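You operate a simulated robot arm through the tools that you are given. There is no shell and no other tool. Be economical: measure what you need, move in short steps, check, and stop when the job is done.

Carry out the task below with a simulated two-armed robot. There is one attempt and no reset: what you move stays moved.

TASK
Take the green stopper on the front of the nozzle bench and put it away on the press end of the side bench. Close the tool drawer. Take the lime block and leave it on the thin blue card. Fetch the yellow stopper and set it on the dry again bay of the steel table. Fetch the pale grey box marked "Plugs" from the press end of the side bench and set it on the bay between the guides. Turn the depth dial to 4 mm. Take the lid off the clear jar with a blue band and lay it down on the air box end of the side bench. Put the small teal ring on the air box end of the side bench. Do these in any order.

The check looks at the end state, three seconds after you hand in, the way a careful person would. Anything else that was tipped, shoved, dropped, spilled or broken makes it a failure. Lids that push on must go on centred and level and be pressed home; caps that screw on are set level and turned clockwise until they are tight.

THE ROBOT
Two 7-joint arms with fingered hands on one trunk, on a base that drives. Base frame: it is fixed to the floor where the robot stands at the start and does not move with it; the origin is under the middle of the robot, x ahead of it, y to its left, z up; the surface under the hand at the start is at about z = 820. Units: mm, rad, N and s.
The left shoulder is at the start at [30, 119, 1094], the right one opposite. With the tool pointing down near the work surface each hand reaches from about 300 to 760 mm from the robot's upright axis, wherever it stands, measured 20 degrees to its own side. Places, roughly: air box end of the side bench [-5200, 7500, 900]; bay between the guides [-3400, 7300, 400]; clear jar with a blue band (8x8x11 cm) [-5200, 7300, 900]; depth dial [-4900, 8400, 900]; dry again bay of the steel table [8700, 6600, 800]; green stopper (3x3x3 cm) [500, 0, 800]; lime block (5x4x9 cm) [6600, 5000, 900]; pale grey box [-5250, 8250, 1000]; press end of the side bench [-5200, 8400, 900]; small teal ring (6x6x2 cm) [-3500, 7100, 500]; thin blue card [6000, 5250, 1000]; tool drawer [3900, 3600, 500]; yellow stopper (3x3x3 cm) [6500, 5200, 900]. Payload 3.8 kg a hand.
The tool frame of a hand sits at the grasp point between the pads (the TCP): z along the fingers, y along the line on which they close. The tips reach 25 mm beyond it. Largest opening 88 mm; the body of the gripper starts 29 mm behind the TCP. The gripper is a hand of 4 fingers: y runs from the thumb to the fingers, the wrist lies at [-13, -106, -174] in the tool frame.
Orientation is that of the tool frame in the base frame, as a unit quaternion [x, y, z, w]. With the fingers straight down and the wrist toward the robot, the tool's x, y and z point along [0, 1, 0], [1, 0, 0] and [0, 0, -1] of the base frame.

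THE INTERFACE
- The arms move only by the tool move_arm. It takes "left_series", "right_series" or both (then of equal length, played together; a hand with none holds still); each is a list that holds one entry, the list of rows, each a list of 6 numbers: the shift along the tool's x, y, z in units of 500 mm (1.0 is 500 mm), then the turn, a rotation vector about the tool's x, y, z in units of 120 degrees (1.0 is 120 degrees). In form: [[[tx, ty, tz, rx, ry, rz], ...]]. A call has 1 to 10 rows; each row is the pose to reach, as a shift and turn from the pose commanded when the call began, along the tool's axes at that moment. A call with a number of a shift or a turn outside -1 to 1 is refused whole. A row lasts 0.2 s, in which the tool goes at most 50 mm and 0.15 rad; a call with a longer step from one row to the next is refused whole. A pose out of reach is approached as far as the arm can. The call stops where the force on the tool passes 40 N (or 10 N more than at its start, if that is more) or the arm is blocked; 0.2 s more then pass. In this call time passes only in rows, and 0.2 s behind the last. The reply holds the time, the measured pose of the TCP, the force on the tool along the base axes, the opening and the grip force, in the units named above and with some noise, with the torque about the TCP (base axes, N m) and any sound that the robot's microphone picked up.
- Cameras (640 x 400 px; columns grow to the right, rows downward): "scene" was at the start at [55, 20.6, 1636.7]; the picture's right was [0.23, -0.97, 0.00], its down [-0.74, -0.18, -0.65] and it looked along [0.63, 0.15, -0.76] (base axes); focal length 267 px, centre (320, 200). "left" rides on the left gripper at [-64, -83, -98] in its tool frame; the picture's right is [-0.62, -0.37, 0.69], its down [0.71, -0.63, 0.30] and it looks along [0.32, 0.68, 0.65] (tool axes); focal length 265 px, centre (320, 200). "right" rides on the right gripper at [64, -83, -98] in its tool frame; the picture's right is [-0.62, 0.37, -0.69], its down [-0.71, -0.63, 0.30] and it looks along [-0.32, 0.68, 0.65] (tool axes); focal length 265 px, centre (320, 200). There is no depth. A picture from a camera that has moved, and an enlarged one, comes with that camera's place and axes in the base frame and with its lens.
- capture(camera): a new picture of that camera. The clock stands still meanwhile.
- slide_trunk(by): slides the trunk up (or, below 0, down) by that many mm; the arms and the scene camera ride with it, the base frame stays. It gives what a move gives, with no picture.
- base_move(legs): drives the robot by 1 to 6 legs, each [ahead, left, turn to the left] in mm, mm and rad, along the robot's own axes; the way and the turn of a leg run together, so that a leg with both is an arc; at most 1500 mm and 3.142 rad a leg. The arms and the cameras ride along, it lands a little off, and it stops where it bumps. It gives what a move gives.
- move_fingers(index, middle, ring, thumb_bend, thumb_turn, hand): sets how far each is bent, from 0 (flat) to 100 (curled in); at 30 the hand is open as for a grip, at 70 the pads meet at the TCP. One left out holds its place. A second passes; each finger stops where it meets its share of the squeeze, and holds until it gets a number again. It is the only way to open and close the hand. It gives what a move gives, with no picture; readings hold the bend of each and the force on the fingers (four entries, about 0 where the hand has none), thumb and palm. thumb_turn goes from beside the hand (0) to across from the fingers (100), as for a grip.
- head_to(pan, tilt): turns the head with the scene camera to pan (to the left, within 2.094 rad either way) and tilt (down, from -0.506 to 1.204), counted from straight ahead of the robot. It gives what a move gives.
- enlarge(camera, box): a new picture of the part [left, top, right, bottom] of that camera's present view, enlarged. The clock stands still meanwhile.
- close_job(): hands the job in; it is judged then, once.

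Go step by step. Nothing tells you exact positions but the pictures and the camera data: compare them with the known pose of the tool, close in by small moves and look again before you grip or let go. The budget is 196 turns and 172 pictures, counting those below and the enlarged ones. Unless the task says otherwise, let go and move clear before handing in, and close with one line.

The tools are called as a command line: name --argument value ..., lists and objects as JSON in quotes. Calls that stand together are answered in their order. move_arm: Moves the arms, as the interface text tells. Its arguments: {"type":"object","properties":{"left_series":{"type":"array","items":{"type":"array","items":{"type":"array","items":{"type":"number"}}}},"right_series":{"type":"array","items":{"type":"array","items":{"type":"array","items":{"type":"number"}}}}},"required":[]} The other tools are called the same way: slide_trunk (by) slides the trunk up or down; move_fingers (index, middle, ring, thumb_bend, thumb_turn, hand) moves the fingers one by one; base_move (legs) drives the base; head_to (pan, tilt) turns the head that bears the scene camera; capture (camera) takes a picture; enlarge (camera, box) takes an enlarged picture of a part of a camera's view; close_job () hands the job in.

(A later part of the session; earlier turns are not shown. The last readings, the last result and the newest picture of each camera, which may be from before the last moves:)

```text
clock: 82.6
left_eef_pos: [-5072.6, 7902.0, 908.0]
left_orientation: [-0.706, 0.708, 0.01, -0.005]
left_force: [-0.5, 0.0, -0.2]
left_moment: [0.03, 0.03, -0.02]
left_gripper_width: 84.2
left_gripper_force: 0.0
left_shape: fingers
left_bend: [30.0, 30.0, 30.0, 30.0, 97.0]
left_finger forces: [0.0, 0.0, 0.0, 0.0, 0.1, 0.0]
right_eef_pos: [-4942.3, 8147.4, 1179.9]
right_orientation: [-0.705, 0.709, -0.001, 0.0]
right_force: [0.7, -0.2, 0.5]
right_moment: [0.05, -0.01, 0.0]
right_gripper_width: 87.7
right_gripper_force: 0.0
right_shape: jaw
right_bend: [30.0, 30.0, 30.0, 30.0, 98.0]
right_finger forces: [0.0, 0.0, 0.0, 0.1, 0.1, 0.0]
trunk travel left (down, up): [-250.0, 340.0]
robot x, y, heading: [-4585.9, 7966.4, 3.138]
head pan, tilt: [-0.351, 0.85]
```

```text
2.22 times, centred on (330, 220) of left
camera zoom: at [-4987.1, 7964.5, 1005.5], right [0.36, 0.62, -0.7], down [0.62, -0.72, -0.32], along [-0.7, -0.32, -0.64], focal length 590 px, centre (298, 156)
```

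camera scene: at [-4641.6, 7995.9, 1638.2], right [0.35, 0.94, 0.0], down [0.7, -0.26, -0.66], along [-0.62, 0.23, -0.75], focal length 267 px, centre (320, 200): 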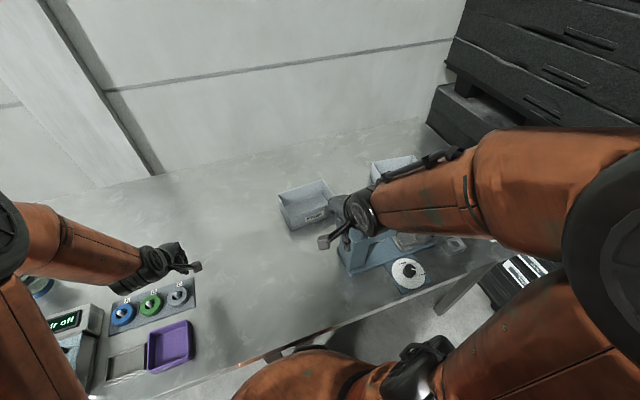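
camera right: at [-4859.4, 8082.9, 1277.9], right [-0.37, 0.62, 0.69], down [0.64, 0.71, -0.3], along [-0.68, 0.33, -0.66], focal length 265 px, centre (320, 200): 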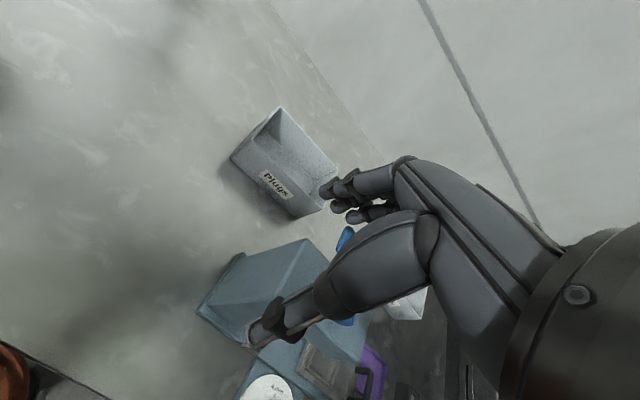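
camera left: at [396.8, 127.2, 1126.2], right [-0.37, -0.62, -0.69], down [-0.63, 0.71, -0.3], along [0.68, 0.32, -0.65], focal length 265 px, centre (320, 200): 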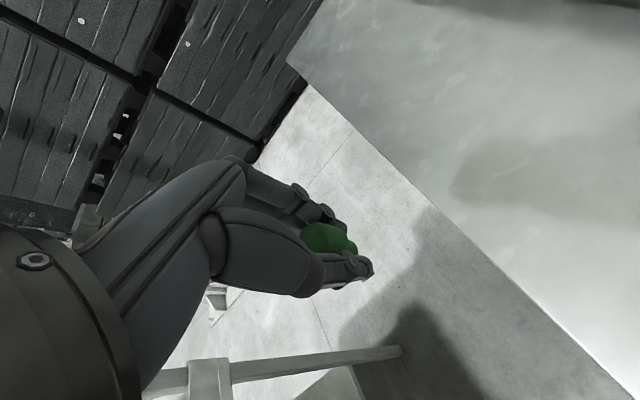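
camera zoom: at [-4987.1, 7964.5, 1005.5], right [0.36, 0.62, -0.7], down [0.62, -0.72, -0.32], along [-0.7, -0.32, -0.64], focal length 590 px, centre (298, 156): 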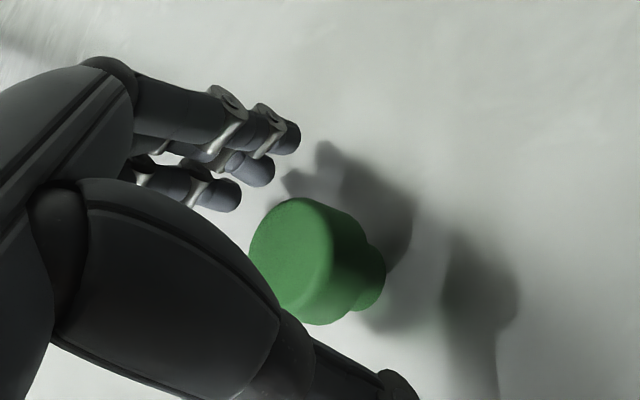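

The stopper stands upright on the bench. I'll lift the left hand, strafe a little right, and look at the box from above.

move_arm --left_series '[[[0, 0, -0.08, 0, 0, 0], [0, 0, -0.16, 0, 0, 0], [0, 0, -0.24, 0, 0, 0], [0, 0, -0.32, 0, 0, 0]]]' --right_series '[[[0, 0, -0.05, 0, 0, 0], [0, 0, -0.1, 0, 0, 0], [0, 0, -0.15, 0, 0, 0], [0, 0, -0.2, 0, 0, 0]]]'

base_move --legs '[[0, -115, 0]]'

move_arm --left_series '[[[-0.08, 0.05, 0, 0, 0, 0], [-0.15, 0.1, 0, 0, 0, -0.02], [-0.2, 0.13, 0, 0, 0, -0.038]]]'

capture --camera "left"

capture --camera "scene"

```text
clock: 83.6
left_eef_pos: [-5069.7, 7899.8, 1070.0]
left_orientation: [-0.705, 0.709, 0.008, -0.004]
left_force: [-0.1, 0.7, -0.2]
left_moment: [0.0, 0.03, -0.01]
left_gripper_width: 84.5
left_gripper_force: 0.0
left_shape: fingers
left_bend: [30.0, 30.0, 30.0, 30.0, 97.0]
left_finger forces: [0.0, 0.0, 0.0, 0.1, 0.0, 0.0]
right_eef_pos: [-4939.8, 8148.9, 1282.9]
right_orientation: [-0.705, 0.709, 0.0, 0.001]
right_force: [-0.6, 0.4, -0.4]
right_moment: [0.03, -0.01, 0.0]
right_gripper_width: 87.7
right_gripper_force: 0.0
right_shape: jaw
right_bend: [30.0, 30.0, 30.0, 30.0, 98.0]
right_finger forces: [0.1, 0.1, 0.1, 0.0, 0.1, 0.1]
trunk travel left (down, up): [-250.0, 340.0]
robot x, y, heading: [-4585.8, 7965.0, 3.137]
head pan, tilt: [-0.351, 0.85]
```

```text
clock: 84.8
left_eef_pos: [-5070.1, 8014.7, 1068.8]
left_orientation: [0.708, -0.706, -0.008, 0.005]
left_force: [0.6, 0.5, 0.0]
left_moment: [0.0, -0.04, 0.02]
left_gripper_width: 84.6
left_gripper_force: 0.1
left_shape: fingers
left_bend: [30.0, 30.0, 30.0, 30.0, 97.0]
left_finger forces: [0.0, 0.1, 0.0, 0.0, 0.1, 0.1]
right_eef_pos: [-4943.5, 8265.4, 1282.0]
right_orientation: [-0.706, 0.708, 0.0, 0.0]
right_force: [-0.1, -0.1, -0.1]
right_moment: [0.01, 0.01, -0.01]
right_gripper_width: 87.5
right_gripper_force: 0.1
right_shape: jaw
right_bend: [30.0, 30.0, 30.0, 30.0, 98.0]
right_finger forces: [0.1, 0.1, 0.1, 0.1, 0.1, 0.1]
trunk travel left (down, up): [-250.0, 340.0]
robot x, y, heading: [-4588.8, 8082.8, 3.139]
head pan, tilt: [-0.351, 0.85]
```

```text
clock: 85.6
left_eef_pos: [-5136.9, 8115.7, 1072.0]
left_orientation: [0.735, -0.678, -0.009, 0.005]
left_force: [0.1, -0.3, 0.9]
left_moment: [-0.01, 0.03, 0.01]
left_gripper_width: 84.4
left_gripper_force: 0.0
left_shape: fingers
left_bend: [30.0, 30.0, 30.0, 30.0, 97.0]
left_finger forces: [0.1, 0.0, 0.0, 0.0, 0.0, 0.0]
right_eef_pos: [-4941.4, 8264.4, 1281.3]
right_orientation: [-0.707, 0.707, -0.001, 0.001]
right_force: [-1.0, -0.4, -0.1]
right_moment: [-0.01, -0.02, -0.03]
right_gripper_width: 87.6
right_gripper_force: 0.1
right_shape: jaw
right_bend: [30.0, 30.0, 30.0, 30.0, 98.0]
right_finger forces: [0.0, 0.0, 0.0, 0.0, 0.0, 0.0]
trunk travel left (down, up): [-250.0, 340.0]
robot x, y, heading: [-4587.2, 8082.8, 3.141]
head pan, tilt: [-0.351, 0.85]
```

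```text
144 pictures are left
camera left: at [-5056.8, 8184.5, 1169.3], right [0.3, 0.65, -0.7], down [0.68, -0.66, -0.32], along [-0.67, -0.37, -0.64], focal length 265 px, centre (320, 200)
```

left: 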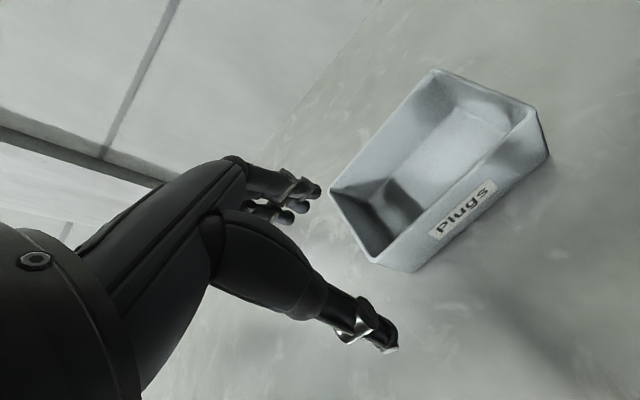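

```text
143 pictures are left
camera scene: at [-4641.5, 8113.1, 1638.1], right [0.35, 0.94, 0.0], down [0.71, -0.26, -0.66], along [-0.62, 0.23, -0.75], focal length 267 px, centre (320, 200)
```

scene: 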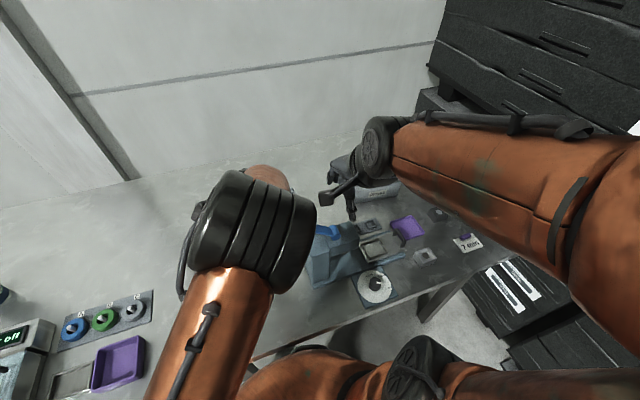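

The box's front rim runs from about [-5169, 8085] to [-5183, 8258] at z ≈ 960. I'll straddle its middle with the left hand and grip the wall.

move_arm --left_series '[[[-0.06, 0.036, 0, 0, 0, 0], [-0.118, 0.073, 0, 0, 0, 0], [-0.118, 0.073, 0.08, 0, 0, 0], [-0.118, 0.073, 0.16, 0, 0, 0], [-0.118, 0.073, 0.22, 0, 0, 0], [-0.118, 0.073, 0.248, 0, 0, 0]]]'

capture --camera "left"

```text
clock: 87.0
left_eef_pos: [-5181.1, 8167.0, 947.0]
left_orientation: [0.735, -0.677, -0.01, 0.005]
left_force: [0.3, -0.4, -1.7]
left_moment: [-0.01, 0.0, 0.0]
left_gripper_width: 84.4
left_gripper_force: 0.1
left_shape: fingers
left_bend: [30.0, 30.0, 30.0, 30.0, 97.0]
left_finger forces: [0.0, 0.1, 0.1, 0.1, 0.0, 0.1]
right_eef_pos: [-4942.2, 8260.4, 1281.1]
right_orientation: [-0.706, 0.708, 0.0, 0.001]
right_force: [-0.6, 0.1, 0.4]
right_moment: [0.01, 0.0, 0.0]
right_gripper_width: 87.8
right_gripper_force: 0.0
right_shape: jaw
right_bend: [30.0, 30.0, 30.0, 30.0, 98.0]
right_finger forces: [0.0, 0.0, 0.0, 0.1, 0.0, 0.0]
trunk travel left (down, up): [-250.0, 340.0]
robot x, y, heading: [-4587.2, 8081.6, 3.141]
head pan, tilt: [-0.351, 0.85]
```

```text
142 pictures are left
camera left: at [-5101.0, 8236.7, 1043.9], right [0.3, 0.65, -0.69], down [0.68, -0.66, -0.32], along [-0.67, -0.37, -0.64], focal length 265 px, centre (320, 200)
```

left: 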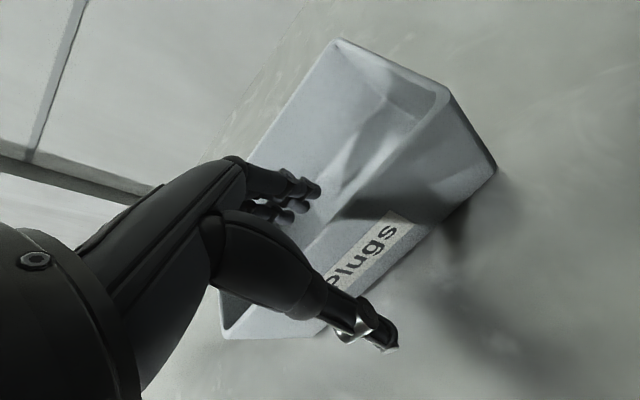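

Fingers are inside and the thumb is outside the front wall. I'll close firmly and lift a little.

move_fingers --hand "left" --index 80 --middle 80 --ring 80 --thumb_bend 80

move_arm --left_series '[[[0, 0, -0.02, 0, 0, 0], [0, 0, -0.06, 0, 0, 0], [0, 0, -0.12, 0, 0, 0]]]'

capture --camera "left"

```text
clock: 88.0
left_eef_pos: [-5179.8, 8166.7, 946.5]
left_orientation: [0.735, -0.678, -0.01, 0.005]
left_force: [0.5, -1.0, -0.9]
left_moment: [0.0, -0.03, 0.06]
left_gripper_width: 0.3
left_gripper_force: 12.3
left_shape: fingers
left_bend: [77.0, 80.0, 80.0, 72.0, 93.0]
left_finger forces: [12.8, 0.1, 0.1, 0.1, 12.5, 0.0]
right_eef_pos: [-4942.6, 8261.7, 1281.5]
right_orientation: [-0.707, 0.707, -0.001, 0.002]
right_force: [0.0, -0.3, -0.1]
right_moment: [-0.03, 0.02, 0.03]
right_gripper_width: 87.9
right_gripper_force: 0.1
right_shape: jaw
right_bend: [30.0, 30.0, 30.0, 30.0, 98.0]
right_finger forces: [0.0, 0.0, 0.1, 0.0, 0.0, 0.0]
trunk travel left (down, up): [-250.0, 340.0]
robot x, y, heading: [-4584.5, 8083.1, 3.148]
head pan, tilt: [-0.351, 0.85]
```

```text
clock: 88.8
left_eef_pos: [-5177.5, 8170.9, 1007.2]
left_orientation: [0.734, -0.679, -0.009, 0.004]
left_force: [-0.4, 0.1, -3.2]
left_moment: [0.11, -0.1, 0.01]
left_gripper_width: 0.0
left_gripper_force: 14.2
left_shape: fingers
left_bend: [77.0, 80.0, 80.0, 73.0, 92.0]
left_finger forces: [13.0, 2.0, 0.0, 0.0, 14.2, 0.0]
right_eef_pos: [-4941.5, 8264.9, 1281.4]
right_orientation: [-0.707, 0.708, -0.001, 0.001]
right_force: [0.3, 0.8, -0.2]
right_moment: [0.03, 0.0, -0.01]
right_gripper_width: 87.5
right_gripper_force: 0.1
right_shape: jaw
right_bend: [30.0, 30.0, 30.0, 30.0, 98.0]
right_finger forces: [0.0, 0.1, 0.0, 0.1, 0.0, 0.1]
trunk travel left (down, up): [-250.0, 340.0]
robot x, y, heading: [-4586.2, 8082.7, 3.141]
head pan, tilt: [-0.351, 0.85]
```

```text
141 pictures are left
camera left: at [-5097.7, 8241.1, 1104.4], right [0.31, 0.65, -0.69], down [0.68, -0.66, -0.32], along [-0.67, -0.37, -0.64], focal length 265 px, centre (320, 200)
```

left: 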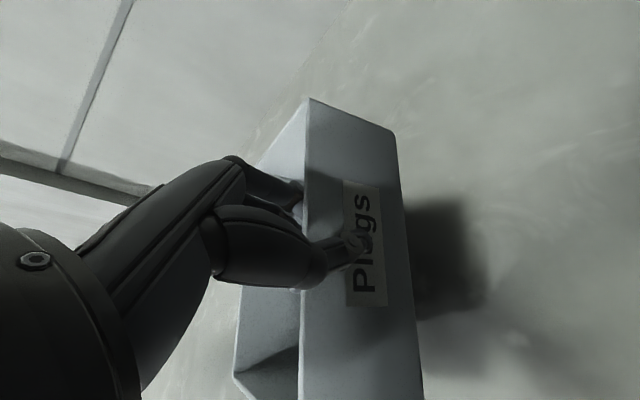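

The box is lifted, though it rotated in the grip. I'll check its attitude from the scene camera.

move_arm --left_series '[[[0, 0, -0.04, 0, 0, 0], [0, 0, -0.1, 0, 0, 0], [0, 0, -0.16, 0, 0, 0], [0, 0, -0.2, 0, 0, 0]]]'

capture --camera "scene"

capture --camera "right"

```text
clock: 89.8
left_eef_pos: [-5176.7, 8171.2, 1108.2]
left_orientation: [0.734, -0.679, -0.01, 0.005]
left_force: [0.7, 0.3, -3.8]
left_moment: [0.14, -0.12, 0.02]
left_gripper_width: 0.0
left_gripper_force: 14.7
left_shape: fingers
left_bend: [77.0, 80.0, 80.0, 73.0, 92.0]
left_finger forces: [13.3, 1.8, 0.1, 0.0, 14.2, 0.0]
right_eef_pos: [-4942.6, 8264.7, 1281.1]
right_orientation: [-0.706, 0.708, -0.001, 0.001]
right_force: [0.6, 0.1, 0.1]
right_moment: [0.02, 0.01, 0.06]
right_gripper_width: 87.5
right_gripper_force: 0.1
right_shape: jaw
right_bend: [30.0, 30.0, 30.0, 30.0, 98.0]
right_finger forces: [0.0, 0.1, 0.0, 0.0, 0.1, 0.1]
trunk travel left (down, up): [-250.0, 340.0]
robot x, y, heading: [-4587.5, 8082.1, 3.138]
head pan, tilt: [-0.351, 0.85]
```

```text
140 pictures are left
camera scene: at [-4641.4, 8112.6, 1638.1], right [0.35, 0.94, 0.0], down [0.71, -0.26, -0.66], along [-0.62, 0.23, -0.75], focal length 267 px, centre (320, 200)
```

scene: 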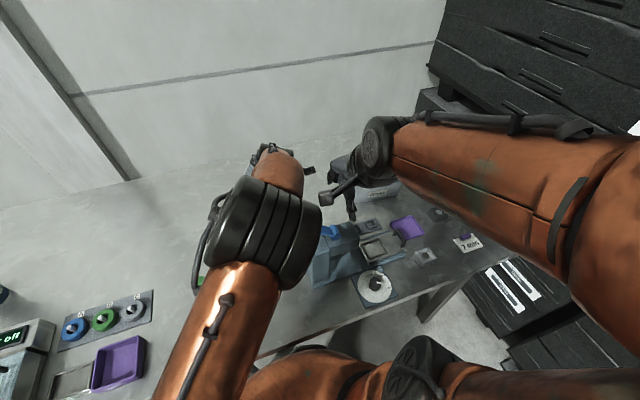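

```text
139 pictures are left
camera right: at [-4859.5, 8200.5, 1379.5], right [-0.37, 0.62, 0.69], down [0.63, 0.71, -0.3], along [-0.68, 0.33, -0.66], focal length 265 px, centre (320, 200)
```

right: 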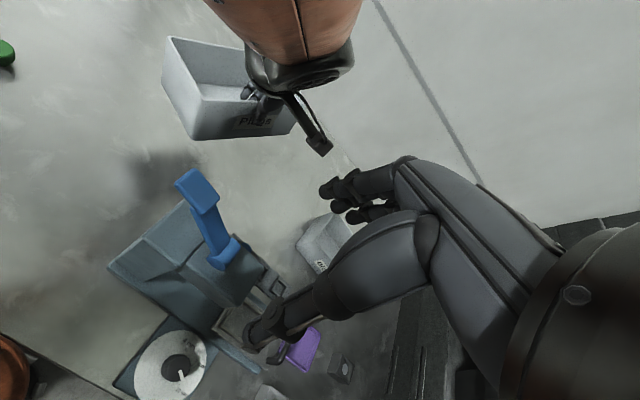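

The box is held roughly level, clear of the press handle. I'll raise the trunk, slide left away from the press, back out, and turn toward the aisle to view the bay.

slide_trunk --by 100

base_move --legs '[[0, 400, 0], [-320, 0, 0], [0, 150, 0], [0, 0, -1.571]]'

head_to --pan -1.4 --tilt 0.75

capture --camera "scene"

capture --camera "left"

```text
clock: 91.1
left_eef_pos: [-5176.8, 8172.3, 1207.7]
left_orientation: [0.734, -0.679, -0.008, 0.004]
left_force: [-0.9, 0.1, -3.5]
left_moment: [0.12, -0.08, -0.01]
left_gripper_width: 0.0
left_gripper_force: 13.9
left_shape: fingers
left_bend: [77.0, 80.0, 80.0, 73.0, 92.0]
left_finger forces: [13.1, 1.5, 0.1, 0.0, 13.7, 0.0]
right_eef_pos: [-4941.8, 8264.5, 1380.9]
right_orientation: [-0.706, 0.708, -0.001, 0.001]
right_force: [0.4, -0.2, -0.4]
right_moment: [-0.04, 0.03, 0.0]
right_gripper_width: 87.7
right_gripper_force: 0.0
right_shape: jaw
right_bend: [30.0, 30.0, 30.0, 30.0, 98.0]
right_finger forces: [0.1, 0.0, 0.0, 0.0, 0.0, 0.0]
trunk travel left (down, up): [-350.0, 240.0]
robot x, y, heading: [-4584.8, 8081.4, 3.139]
head pan, tilt: [-0.351, 0.85]
```

```text
clock: 100.3
left_eef_pos: [-4154.0, 8101.3, 1207.0]
left_orientation: [-0.021, 1.0, 0.009, 0.004]
left_force: [-0.1, 0.2, -3.0]
left_moment: [-0.12, -0.08, -0.01]
left_gripper_width: 0.0
left_gripper_force: 14.3
left_shape: fingers
left_bend: [77.0, 80.0, 80.0, 73.0, 92.0]
left_finger forces: [12.9, 1.6, 0.0, 0.1, 13.6, 0.1]
right_eef_pos: [-4070.1, 7865.0, 1382.2]
right_orientation: [0.021, 1.0, -0.001, 0.0]
right_force: [-0.5, -0.4, 0.5]
right_moment: [0.01, -0.05, -0.03]
right_gripper_width: 87.7
right_gripper_force: 0.0
right_shape: jaw
right_bend: [30.0, 30.0, 30.0, 30.0, 98.0]
right_finger forces: [0.1, 0.1, 0.1, 0.0, 0.0, 0.0]
trunk travel left (down, up): [-350.0, 240.0]
robot x, y, heading: [-4264.1, 7515.4, 1.535]
head pan, tilt: [-0.351, 0.85]
```

```text
clock: 101.6
left_eef_pos: [-4154.6, 8102.9, 1208.3]
left_orientation: [-0.021, 1.0, 0.01, 0.003]
left_force: [-0.7, -0.4, -3.0]
left_moment: [-0.12, -0.1, 0.02]
left_gripper_width: 0.0
left_gripper_force: 14.2
left_shape: fingers
left_bend: [77.0, 80.0, 80.0, 73.0, 92.0]
left_finger forces: [13.0, 1.5, 0.0, 0.0, 13.6, 0.1]
right_eef_pos: [-4070.1, 7864.1, 1381.2]
right_orientation: [0.02, 1.0, -0.001, 0.0]
right_force: [0.7, 0.2, -0.5]
right_moment: [-0.01, 0.01, -0.01]
right_gripper_width: 87.6
right_gripper_force: 0.1
right_shape: jaw
right_bend: [30.0, 30.0, 30.0, 30.0, 98.0]
right_finger forces: [0.0, 0.0, 0.0, 0.0, 0.0, 0.0]
trunk travel left (down, up): [-350.0, 240.0]
robot x, y, heading: [-4268.2, 7521.2, 1.532]
head pan, tilt: [-1.4, 0.75]
```

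```text
138 pictures are left
camera scene: at [-4184.4, 7510.9, 1746.1], right [0.13, -0.99, 0.0], down [-0.68, -0.09, -0.73], along [0.72, 0.1, -0.68], focal length 267 px, centre (320, 200)
```

scene: 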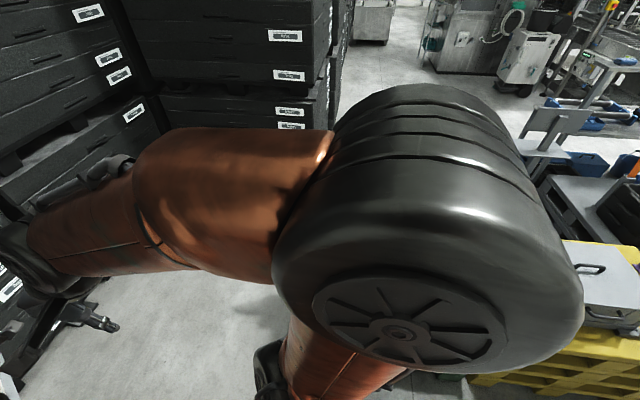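

```text
137 pictures are left
camera left: at [-4087.2, 8019.1, 1305.1], right [0.64, -0.33, -0.7], down [-0.69, -0.65, -0.32], along [-0.35, 0.68, -0.64], focal length 265 px, centre (320, 200)
```

left: 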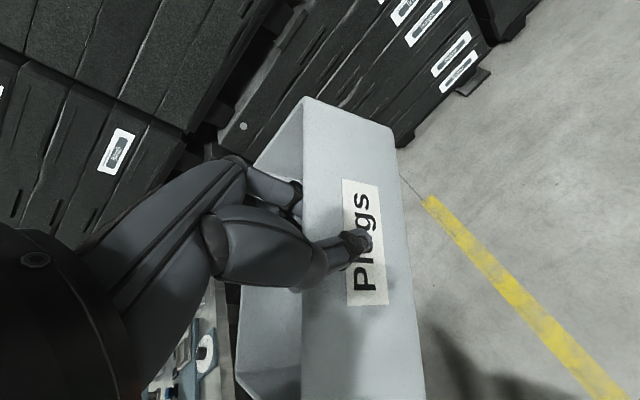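

The arm blocks the view, so I'll shift back toward the bench and turn to face the green table.

base_move --legs '[[0, 150, 0], [0, 0, -1.53]]'

head_to --pan -0.3 --tilt 0.8

capture --camera "scene"

capture --camera "right"

```text
clock: 106.6
left_eef_pos: [-3821.5, 7467.2, 1207.5]
left_orientation: [0.658, 0.753, 0.005, 0.008]
left_force: [0.3, -0.2, -3.3]
left_moment: [-0.14, 0.08, -0.01]
left_gripper_width: 0.0
left_gripper_force: 13.8
left_shape: fingers
left_bend: [77.0, 80.0, 80.0, 73.0, 92.0]
left_finger forces: [13.4, 1.4, 0.0, 0.1, 13.7, 0.0]
right_eef_pos: [-4049.7, 7362.1, 1381.4]
right_orientation: [0.688, 0.726, -0.001, -0.001]
right_force: [0.4, -0.7, -0.2]
right_moment: [-0.05, 0.01, 0.01]
right_gripper_width: 87.8
right_gripper_force: 0.2
right_shape: jaw
right_bend: [30.0, 30.0, 30.0, 30.0, 98.0]
right_finger forces: [0.0, 0.0, 0.1, 0.0, 0.0, 0.0]
trunk travel left (down, up): [-350.0, 240.0]
robot x, y, heading: [-4414.5, 7524.7, 0.053]
head pan, tilt: [-1.4, 0.75]
```

```text
clock: 107.9
left_eef_pos: [-3821.6, 7468.6, 1208.4]
left_orientation: [0.658, 0.753, 0.005, 0.009]
left_force: [0.5, 0.0, -3.1]
left_moment: [-0.14, 0.09, -0.02]
left_gripper_width: 0.0
left_gripper_force: 14.8
left_shape: fingers
left_bend: [77.0, 80.0, 80.0, 73.0, 92.0]
left_finger forces: [13.4, 1.3, 0.0, 0.0, 13.7, 0.1]
right_eef_pos: [-4049.6, 7361.5, 1380.7]
right_orientation: [0.688, 0.726, -0.001, -0.001]
right_force: [-0.3, 0.4, 0.6]
right_moment: [0.0, 0.02, 0.02]
right_gripper_width: 87.7
right_gripper_force: 0.0
right_shape: jaw
right_bend: [30.0, 30.0, 30.0, 30.0, 98.0]
right_finger forces: [0.0, 0.0, 0.1, 0.0, 0.0, 0.1]
trunk travel left (down, up): [-350.0, 240.0]
robot x, y, heading: [-4411.3, 7523.4, 0.056]
head pan, tilt: [-0.3, 0.799]
```

```text
136 pictures are left
camera scene: at [-4356.6, 7504.3, 1742.1], right [-0.24, -0.97, 0.0], down [-0.7, 0.17, -0.7], along [0.68, -0.17, -0.72], focal length 267 px, centre (320, 200)
```

scene: 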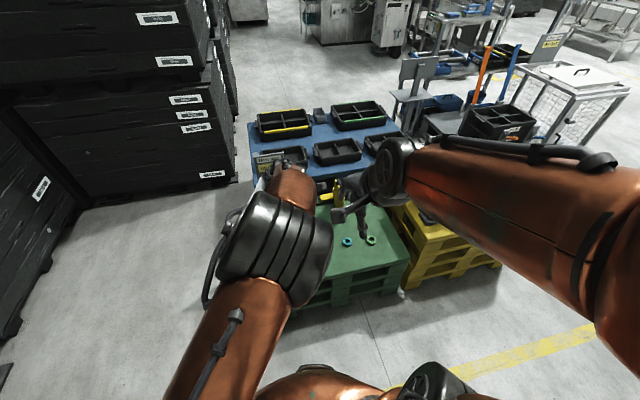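

```text
135 pictures are left
camera right: at [-4136.7, 7421.4, 1479.4], right [0.4, -0.6, 0.69], down [-0.59, -0.75, -0.3], along [0.7, -0.29, -0.66], focal length 265 px, centre (320, 200)
```

right: 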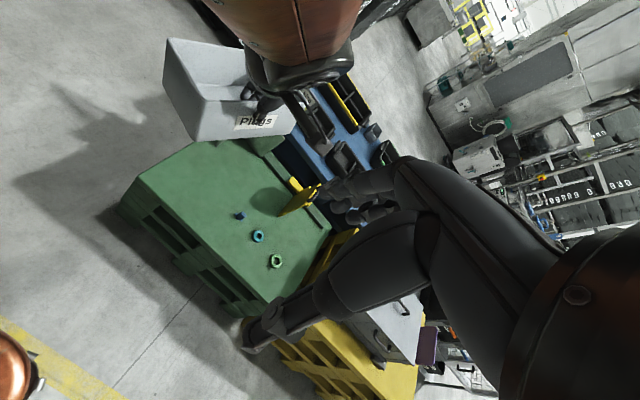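

enlarge --camera "right" --box '[110, 130, 350, 330]'

enlarge --camera "scene" --box '[230, 90, 440, 310]'

```text
2.00 times, centred on (230, 230) of right
camera zoom: at [-4136.7, 7421.4, 1479.4], right [0.4, -0.6, 0.69], down [-0.59, -0.75, -0.3], along [0.7, -0.29, -0.66], focal length 531 px, centre (500, 140)
```

zoom: 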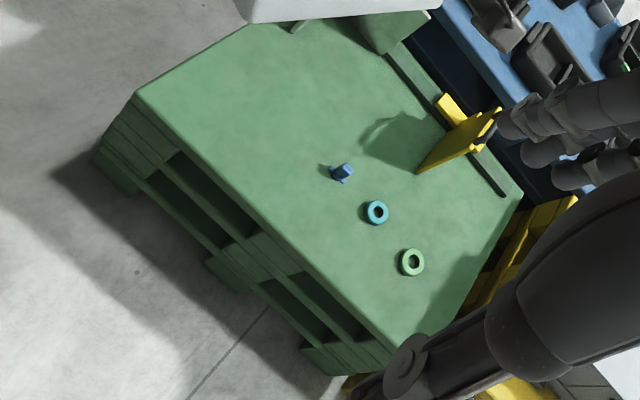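

```text
1.82 times, centred on (335, 200) of scene
camera zoom: at [-4356.6, 7504.3, 1742.1], right [-0.24, -0.97, 0.0], down [-0.7, 0.17, -0.7], along [0.68, -0.17, -0.72], focal length 486 px, centre (293, 200)
```

zoom: 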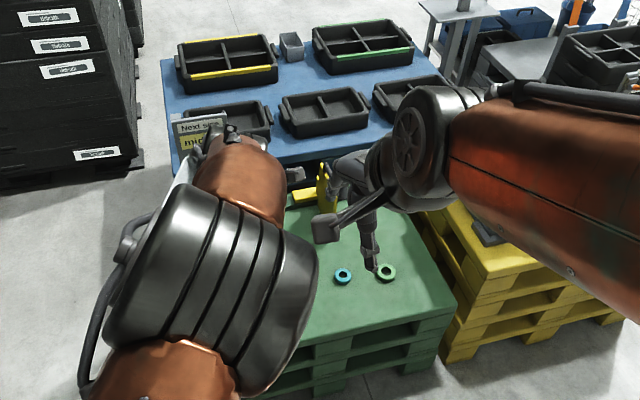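

Both arms block the far part of the green table. I'll spread them apart for a clear look.

move_arm --left_series '[[[0.08, -0.03, 0, 0, 0, 0], [0.16, -0.06, 0, 0, 0, 0], [0.24, -0.09, 0, 0, 0, 0], [0.32, -0.12, 0, 0, 0, 0], [0.4, -0.15, 0, 0, 0, 0], [0.48, -0.18, 0, 0, 0, 0], [0.56, -0.21, 0, 0, 0, 0]]]' --right_series '[[[-0.08, 0, 0, 0, 0, 0], [-0.16, 0, 0, 0, 0, 0], [-0.24, 0, 0, 0, 0, 0], [-0.32, 0, 0, 0, 0, 0], [-0.4, 0, 0, 0, 0, 0], [-0.4, 0, 0, 0, 0, 0], [-0.4, 0, 0, 0, 0, 0]]]'

enlarge --camera "scene" --box '[200, 90, 440, 310]'

capture --camera "right"

```text
clock: 109.5
left_eef_pos: [-3967.7, 7738.5, 1205.3]
left_orientation: [0.657, 0.754, 0.004, 0.008]
left_force: [0.0, 0.0, -2.1]
left_moment: [-0.11, 0.08, 0.02]
left_gripper_width: 0.0
left_gripper_force: 14.0
left_shape: fingers
left_bend: [78.0, 80.0, 80.0, 73.0, 92.0]
left_finger forces: [13.9, 0.3, 0.1, 0.1, 13.1, 0.0]
right_eef_pos: [-4040.1, 7160.0, 1382.7]
right_orientation: [0.687, 0.727, -0.001, 0.0]
right_force: [0.3, 0.2, 0.8]
right_moment: [-0.01, 0.01, 0.01]
right_gripper_width: 87.8
right_gripper_force: 0.0
right_shape: jaw
right_bend: [30.0, 30.0, 30.0, 30.0, 98.0]
right_finger forces: [0.0, 0.0, 0.0, 0.0, 0.0, 0.0]
trunk travel left (down, up): [-350.0, 240.0]
robot x, y, heading: [-4412.3, 7524.0, 0.05]
head pan, tilt: [-0.3, 0.799]
```

```text
1.82 times, centred on (320, 200) of scene
camera zoom: at [-4357.5, 7507.2, 1742.2], right [-0.24, -0.97, 0.0], down [-0.7, 0.17, -0.7], along [0.68, -0.17, -0.72], focal length 486 px, centre (320, 200)
```

zoom: 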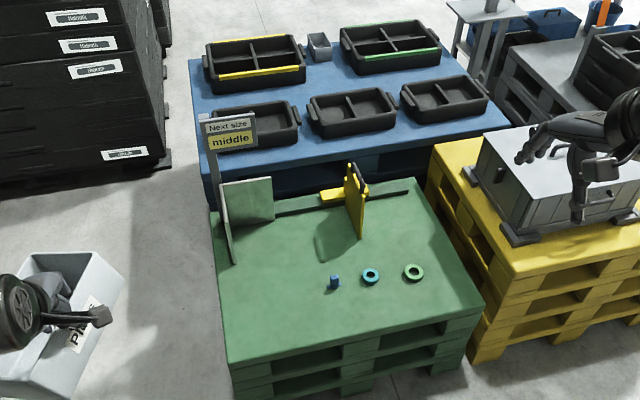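

```text
131 pictures are left
camera right: at [-4126.9, 7220.2, 1480.6], right [0.4, -0.6, 0.69], down [-0.59, -0.75, -0.3], along [0.7, -0.29, -0.65], focal length 265 px, centre (320, 200)
```

right: 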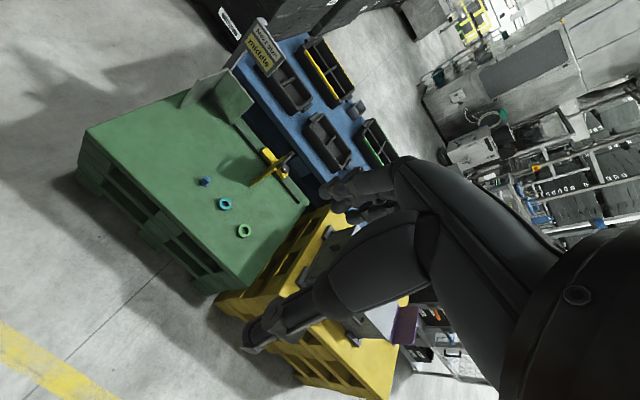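

The bay lies between the green L-guide (y ≈ 7545) and the yellow guide (y ≈ 7107) on the green table, whose top is at z ≈ 434. I'll line up in front of it and lower the trunk.

base_move --legs '[[0, 0, -0.05], [0, -374, 0], [300, 0, 0], [110, 0, 0]]'

slide_trunk --by -250

head_to --pan 0.2 --tilt 0.9

capture --camera "scene"

capture --camera "left"

```text
clock: 114.8
left_eef_pos: [-3532.0, 7345.6, 1204.2]
left_orientation: [0.673, 0.74, 0.003, 0.009]
left_force: [0.1, 0.0, -3.6]
left_moment: [-0.12, 0.09, 0.01]
left_gripper_width: 0.0
left_gripper_force: 14.1
left_shape: fingers
left_bend: [78.0, 80.0, 80.0, 73.0, 92.0]
left_finger forces: [13.5, 1.2, 0.0, 0.1, 13.9, 0.1]
right_eef_pos: [-3628.9, 6770.6, 1382.2]
right_orientation: [0.703, 0.711, -0.001, -0.001]
right_force: [0.6, -0.1, 0.8]
right_moment: [-0.02, 0.0, 0.02]
right_gripper_width: 87.7
right_gripper_force: 0.0
right_shape: jaw
right_bend: [30.0, 30.0, 30.0, 30.0, 98.0]
right_finger forces: [0.0, 0.0, 0.0, 0.0, 0.0, 0.0]
trunk travel left (down, up): [-350.0, 240.0]
robot x, y, heading: [-3990.5, 7149.8, 0.013]
head pan, tilt: [-0.3, 0.799]
```

```text
clock: 117.4
left_eef_pos: [-3532.3, 7344.0, 955.3]
left_orientation: [0.673, 0.74, 0.004, 0.008]
left_force: [-0.2, 0.2, -3.5]
left_moment: [-0.13, 0.09, -0.01]
left_gripper_width: 0.0
left_gripper_force: 13.9
left_shape: fingers
left_bend: [78.0, 80.0, 80.0, 73.0, 92.0]
left_finger forces: [13.9, 0.8, 0.0, 0.0, 13.8, 0.1]
right_eef_pos: [-3630.3, 6771.0, 1131.8]
right_orientation: [0.702, 0.712, -0.001, 0.0]
right_force: [0.9, -0.1, 0.3]
right_moment: [0.01, 0.02, -0.01]
right_gripper_width: 87.4
right_gripper_force: 0.1
right_shape: jaw
right_bend: [30.0, 30.0, 30.0, 30.0, 98.0]
right_finger forces: [0.0, 0.1, 0.0, 0.0, 0.0, 0.0]
trunk travel left (down, up): [-100.0, 490.0]
robot x, y, heading: [-3992.7, 7146.3, 0.015]
head pan, tilt: [-0.3, 0.799]
```

```text
clock: 118.3
left_eef_pos: [-3532.4, 7345.3, 954.5]
left_orientation: [0.673, 0.739, 0.004, 0.008]
left_force: [0.6, -0.1, -3.3]
left_moment: [-0.1, 0.07, 0.0]
left_gripper_width: 0.0
left_gripper_force: 13.9
left_shape: fingers
left_bend: [78.0, 80.0, 80.0, 73.0, 92.0]
left_finger forces: [13.9, 0.8, 0.1, 0.0, 13.7, 0.0]
right_eef_pos: [-3630.5, 6771.3, 1132.5]
right_orientation: [0.702, 0.712, -0.001, 0.0]
right_force: [0.5, -1.2, -0.7]
right_moment: [0.03, -0.04, 0.01]
right_gripper_width: 87.6
right_gripper_force: 0.0
right_shape: jaw
right_bend: [30.0, 30.0, 30.0, 30.0, 98.0]
right_finger forces: [0.0, 0.1, 0.0, 0.0, 0.1, 0.0]
trunk travel left (down, up): [-100.0, 490.0]
robot x, y, heading: [-3987.1, 7152.3, 0.013]
head pan, tilt: [0.201, 0.901]
```

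```text
130 pictures are left
camera scene: at [-3936.4, 7169.0, 1484.2], right [0.21, -0.98, 0.0], down [-0.77, -0.17, -0.62], along [0.61, 0.13, -0.78], focal length 267 px, centre (320, 200)
```

scene: 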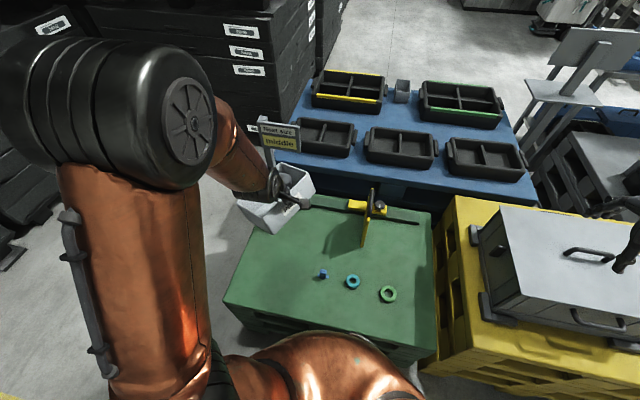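

```text
129 pictures are left
camera left: at [-3611.4, 7272.6, 1051.8], right [-0.3, -0.66, -0.69], down [-0.69, 0.65, -0.32], along [0.66, 0.38, -0.64], focal length 265 px, centre (320, 200)
```

left: 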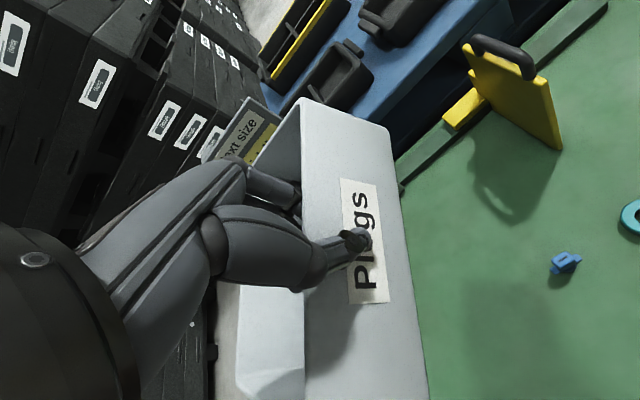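

The bay is in clear view. I'll rotate the box square with the table and bring it over the bay, then lower most of the way.

move_arm --left_series '[[[-0.042, 0.074, 0, 0, 0, -0.042], [-0.085, 0.148, 0, 0, 0, -0.084], [-0.127, 0.222, 0, 0, 0, -0.126], [-0.17, 0.297, 0, 0, 0, -0.168], [-0.212, 0.371, 0, 0, 0, -0.21]]]'

slide_trunk --by -100

move_arm --left_series '[[[0, 0, 0.09, 0, 0, 0], [0, 0, 0.18, 0, 0, 0], [0, 0, 0.27, 0, 0, 0], [0, 0, 0.36, 0, 0, 0], [0, 0, 0.44, 0, 0, 0]]]'

capture --camera "left"

capture --camera "scene"

```text
clock: 119.5
left_eef_pos: [-3339.6, 7257.5, 958.0]
left_orientation: [0.494, 0.87, 0.002, 0.008]
left_force: [0.0, 0.1, -3.3]
left_moment: [-0.14, 0.04, -0.01]
left_gripper_width: 0.0
left_gripper_force: 14.0
left_shape: fingers
left_bend: [78.0, 80.0, 80.0, 73.0, 92.0]
left_finger forces: [13.7, 0.7, 0.1, 0.0, 13.3, 0.1]
right_eef_pos: [-3629.3, 6770.6, 1130.9]
right_orientation: [0.702, 0.712, -0.001, -0.001]
right_force: [0.4, 0.3, 0.4]
right_moment: [-0.03, -0.02, 0.02]
right_gripper_width: 87.7
right_gripper_force: 0.0
right_shape: jaw
right_bend: [30.0, 30.0, 30.0, 30.0, 98.0]
right_finger forces: [0.1, 0.0, 0.0, 0.1, 0.0, 0.0]
trunk travel left (down, up): [-100.0, 490.0]
robot x, y, heading: [-3994.4, 7147.9, 0.013]
head pan, tilt: [0.201, 0.901]
```

```text
clock: 120.8
left_eef_pos: [-3338.9, 7257.3, 860.5]
left_orientation: [0.495, 0.869, 0.002, 0.01]
left_force: [0.1, 0.7, -3.3]
left_moment: [-0.12, 0.04, 0.0]
left_gripper_width: 0.0
left_gripper_force: 13.6
left_shape: fingers
left_bend: [78.0, 80.0, 80.0, 73.0, 92.0]
left_finger forces: [13.5, 1.0, 0.0, 0.0, 13.3, 0.0]
right_eef_pos: [-3629.6, 6770.8, 1031.5]
right_orientation: [0.702, 0.712, -0.001, -0.001]
right_force: [-0.3, -0.5, 0.9]
right_moment: [0.02, -0.03, -0.03]
right_gripper_width: 87.8
right_gripper_force: 0.2
right_shape: jaw
right_bend: [30.0, 30.0, 30.0, 30.0, 98.0]
right_finger forces: [0.0, 0.0, 0.1, 0.0, 0.1, 0.0]
trunk travel left (down, up): [0.0, 590.0]
robot x, y, heading: [-3991.8, 7150.4, 0.012]
head pan, tilt: [0.201, 0.901]
```

```text
clock: 122.0
left_eef_pos: [-3336.1, 7258.2, 639.5]
left_orientation: [0.496, 0.868, 0.001, 0.009]
left_force: [0.3, 0.8, -2.8]
left_moment: [-0.13, 0.04, -0.01]
left_gripper_width: 0.0
left_gripper_force: 14.0
left_shape: fingers
left_bend: [78.0, 80.0, 80.0, 73.0, 91.0]
left_finger forces: [13.4, 1.1, 0.0, 0.0, 13.4, 0.0]
right_eef_pos: [-3629.1, 6770.9, 1032.3]
right_orientation: [0.701, 0.713, -0.001, -0.001]
right_force: [-0.1, -0.5, 0.4]
right_moment: [0.01, -0.01, 0.03]
right_gripper_width: 87.6
right_gripper_force: 0.0
right_shape: jaw
right_bend: [30.0, 30.0, 30.0, 30.0, 98.0]
right_finger forces: [0.0, 0.0, 0.1, 0.0, 0.0, 0.0]
trunk travel left (down, up): [0.0, 590.0]
robot x, y, heading: [-3991.0, 7151.2, 0.012]
head pan, tilt: [0.201, 0.901]
```

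```text
128 pictures are left
camera left: at [-3375.6, 7159.2, 737.3], right [0.01, -0.72, -0.69], down [-0.9, 0.29, -0.32], along [0.43, 0.62, -0.65], focal length 265 px, centre (320, 200)
```

left: 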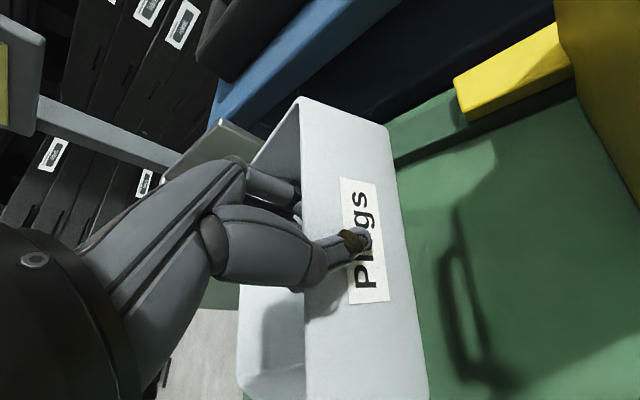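

```text
127 pictures are left
camera scene: at [-3935.9, 7169.1, 1384.2], right [0.21, -0.98, 0.0], down [-0.77, -0.17, -0.62], along [0.61, 0.13, -0.78], focal length 267 px, centre (320, 200)
```

scene: 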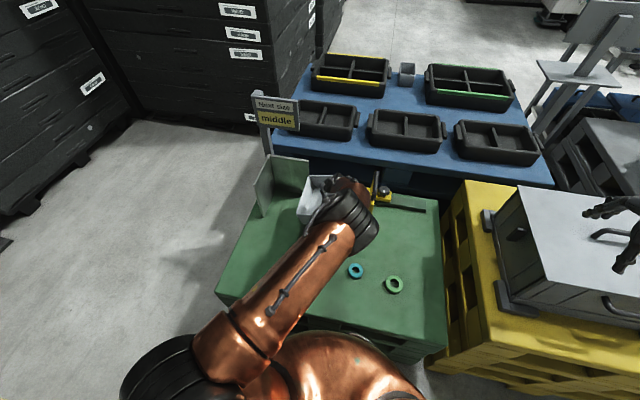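

The box is over the bay between the L-guide and yellow guide. I'll lower gently until it touches.

move_arm --left_series '[[[0, 0, 0.08, 0, 0, 0], [0, 0, 0.16, 0, 0, 0], [0, 0, 0.22, 0, 0, 0], [0, 0, 0.245, 0, 0, 0], [0, 0, 0.255, 0, 0, 0], [0, 0, 0.262, 0, 0, 0], [0, 0, 0.268, 0, 0, 0], [0, 0, 0.274, 0, 0, 0]]]'

capture --camera "left"

```text
clock: 123.8
left_eef_pos: [-3333.5, 7255.8, 506.0]
left_orientation: [0.496, 0.868, 0.003, 0.011]
left_force: [0.8, -1.0, 16.9]
left_moment: [-0.18, -0.04, -0.1]
left_gripper_width: 0.0
left_gripper_force: 17.7
left_shape: fingers
left_bend: [79.0, 80.0, 80.0, 76.0, 90.0]
left_finger forces: [16.7, 0.0, 0.0, 0.0, 18.3, 0.1]
right_eef_pos: [-3631.5, 6769.9, 1033.3]
right_orientation: [0.702, 0.713, 0.0, 0.001]
right_force: [0.3, 0.6, -1.2]
right_moment: [0.01, -0.01, 0.01]
right_gripper_width: 87.7
right_gripper_force: 0.0
right_shape: jaw
right_bend: [30.0, 30.0, 30.0, 30.0, 98.0]
right_finger forces: [0.1, 0.0, 0.0, 0.0, 0.0, 0.0]
trunk travel left (down, up): [0.0, 590.0]
robot x, y, heading: [-3991.9, 7151.7, 0.011]
head pan, tilt: [0.201, 0.901]
```

```text
126 pictures are left
camera left: at [-3375.8, 7158.3, 604.2], right [0.01, -0.73, -0.69], down [-0.9, 0.29, -0.33], along [0.44, 0.62, -0.65], focal length 265 px, centre (320, 200)
```

left: 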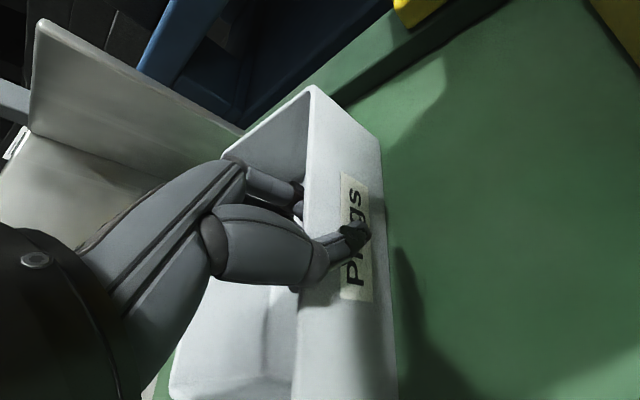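

The box is seated on the table. I'll release, back the hand up, and check.

move_fingers --hand "left" --index 30 --middle 30 --ring 30 --thumb_bend 30

move_arm --left_series '[[[0, 0, -0.04, 0, 0, 0], [0, 0, -0.12, 0, 0, 0], [0, 0, -0.21, 0, 0, 0], [0, 0, -0.3, 0, 0, 0], [0, -0.08, -0.35, 0, 0, 0], [0, -0.16, -0.39, 0, 0, 0]]]'

capture --camera "left"

capture --camera "scene"

```text
clock: 124.8
left_eef_pos: [-3335.3, 7256.9, 504.0]
left_orientation: [0.495, 0.869, 0.002, 0.009]
left_force: [0.3, -0.4, 0.0]
left_moment: [0.03, -0.01, -0.02]
left_gripper_width: 84.2
left_gripper_force: 0.0
left_shape: fingers
left_bend: [30.0, 30.0, 30.0, 30.0, 97.0]
left_finger forces: [0.1, 0.0, 0.0, 0.0, 0.0, 0.0]
right_eef_pos: [-3629.7, 6771.3, 1032.3]
right_orientation: [0.702, 0.712, 0.0, -0.001]
right_force: [0.8, -0.2, -0.1]
right_moment: [-0.03, -0.04, 0.02]
right_gripper_width: 87.7
right_gripper_force: 0.1
right_shape: jaw
right_bend: [30.0, 30.0, 30.0, 30.0, 98.0]
right_finger forces: [0.0, 0.0, 0.0, 0.0, 0.0, 0.0]
trunk travel left (down, up): [0.0, 590.0]
robot x, y, heading: [-3992.2, 7148.7, 0.016]
head pan, tilt: [0.201, 0.901]
```

```text
clock: 126.2
left_eef_pos: [-3404.2, 7218.4, 698.1]
left_orientation: [0.494, 0.869, 0.002, 0.009]
left_force: [-0.1, -0.2, 0.3]
left_moment: [0.0, 0.0, 0.01]
left_gripper_width: 84.4
left_gripper_force: 0.1
left_shape: fingers
left_bend: [30.0, 30.0, 30.0, 30.0, 97.0]
left_finger forces: [0.0, 0.1, 0.0, 0.0, 0.1, 0.0]
right_eef_pos: [-3630.0, 6770.3, 1032.5]
right_orientation: [0.702, 0.713, -0.001, -0.001]
right_force: [0.5, 0.1, 0.0]
right_moment: [-0.01, -0.04, -0.01]
right_gripper_width: 87.4
right_gripper_force: 0.1
right_shape: jaw
right_bend: [30.0, 30.0, 30.0, 30.0, 98.0]
right_finger forces: [0.0, 0.0, 0.0, 0.0, 0.0, 0.0]
trunk travel left (down, up): [0.0, 590.0]
robot x, y, heading: [-3990.7, 7153.7, 0.019]
head pan, tilt: [0.201, 0.901]
```

```text
125 pictures are left
camera left: at [-3444.4, 7119.9, 795.6], right [0.01, -0.72, -0.69], down [-0.9, 0.29, -0.32], along [0.43, 0.62, -0.65], focal length 265 px, centre (320, 200)
```

left: 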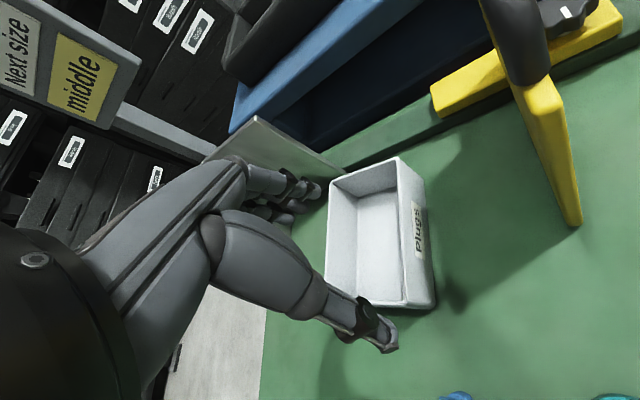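

```text
124 pictures are left
camera scene: at [-3937.4, 7168.6, 1384.3], right [0.21, -0.98, 0.0], down [-0.77, -0.17, -0.62], along [0.61, 0.13, -0.78], focal length 267 px, centre (320, 200)
```

scene: 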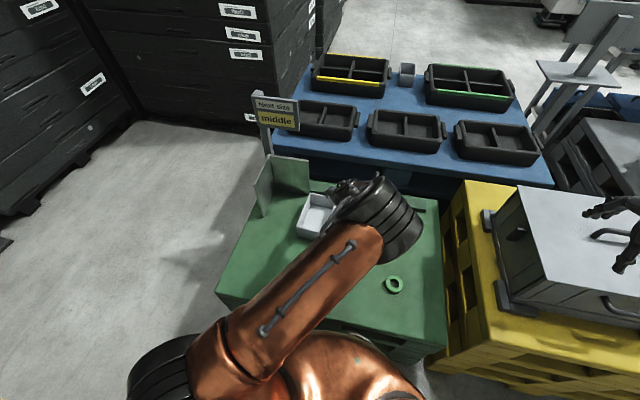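

The Plugs box stands in the bay. Next is the teal ring at about [-3501, 7123]; I'll move the left hand above it.

move_arm --left_series '[[[-0.016, -0.066, 0.04, 0, 0, 0.052], [-0.032, -0.132, 0.09, 0, 0, 0.104], [-0.048, -0.198, 0.14, 0, 0, 0.156], [-0.064, -0.264, 0.19, 0, 0, 0.208]]]'

capture --camera "left"

```text
clock: 127.2
left_eef_pos: [-3500.3, 7120.3, 599.7]
left_orientation: [0.671, 0.741, 0.005, 0.008]
left_force: [-0.4, -0.6, 0.6]
left_moment: [0.01, 0.03, 0.02]
left_gripper_width: 84.5
left_gripper_force: 0.1
left_shape: fingers
left_bend: [30.0, 30.0, 30.0, 30.0, 97.0]
left_finger forces: [0.0, 0.1, 0.0, 0.0, 0.0, 0.0]
right_eef_pos: [-3630.4, 6770.6, 1031.7]
right_orientation: [0.702, 0.712, -0.001, -0.001]
right_force: [-1.1, -0.1, 1.0]
right_moment: [0.01, 0.02, 0.02]
right_gripper_width: 87.7
right_gripper_force: 0.1
right_shape: jaw
right_bend: [30.0, 30.0, 30.0, 30.0, 98.0]
right_finger forces: [0.0, 0.0, 0.0, 0.0, 0.0, 0.0]
trunk travel left (down, up): [0.0, 590.0]
robot x, y, heading: [-3989.0, 7150.5, 0.013]
head pan, tilt: [0.201, 0.901]
```

```text
123 pictures are left
camera left: at [-3578.5, 7048.1, 696.4], right [-0.29, -0.66, -0.7], down [-0.69, 0.65, -0.32], along [0.66, 0.39, -0.64], focal length 265 px, centre (320, 200)
```

left: 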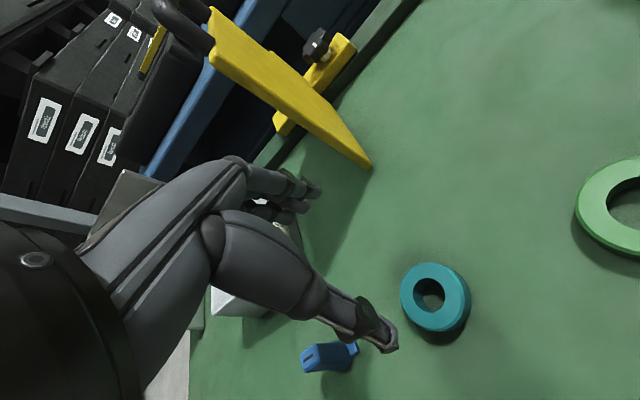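

move_arm --left_series '[[[0.016, -0.018, 0.05, 0, 0, 0], [0.016, -0.018, 0.13, 0, 0, 0], [0.016, -0.018, 0.2, 0, 0, 0], [0.016, -0.018, 0.25, 0, 0, 0], [0.016, -0.018, 0.27, 0, 0, 0], [0.016, -0.018, 0.28, 0, 0, 0]]]'

enlarge --camera "left" --box '[200, 130, 460, 310]'

```text
clock: 128.6
left_eef_pos: [-3501.1, 7125.1, 472.2]
left_orientation: [0.672, 0.74, 0.009, 0.02]
left_force: [-6.7, 2.1, 22.6]
left_moment: [0.3, -0.57, 0.07]
left_gripper_width: 90.2
left_gripper_force: 11.4
left_shape: fingers
left_bend: [30.0, 30.0, 30.0, 24.0, 98.0]
left_finger forces: [0.0, 19.0, 0.1, 0.0, 3.7, 0.1]
right_eef_pos: [-3632.2, 6770.5, 1032.7]
right_orientation: [0.702, 0.713, -0.001, -0.001]
right_force: [0.4, 0.1, 0.0]
right_moment: [0.04, 0.02, 0.02]
right_gripper_width: 87.8
right_gripper_force: 0.0
right_shape: jaw
right_bend: [30.0, 30.0, 30.0, 30.0, 98.0]
right_finger forces: [0.1, 0.1, 0.0, 0.0, 0.1, 0.0]
trunk travel left (down, up): [0.0, 590.0]
robot x, y, heading: [-3990.2, 7149.7, 0.015]
head pan, tilt: [0.201, 0.901]
stopped in row 6 (left hand): the force on the tool passed its limit at 45 N (the readings are from after the stop); the commanded pose is now the measured one
```

```text
2.22 times, centred on (330, 220) of left
camera zoom: at [-3582.0, 7052.4, 567.9], right [-0.28, -0.66, -0.7], down [-0.68, 0.65, -0.34], along [0.68, 0.38, -0.63], focal length 590 px, centre (298, 156)
```

zoom: 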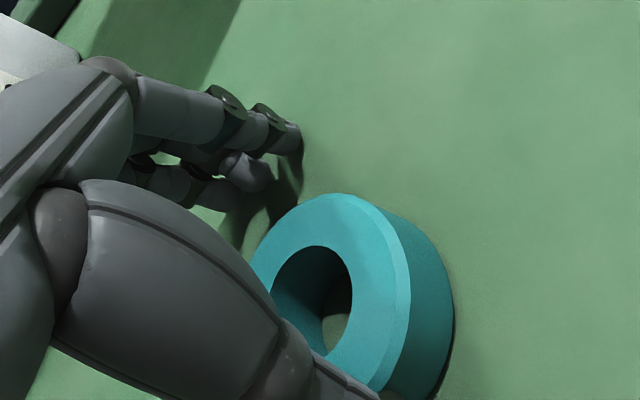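

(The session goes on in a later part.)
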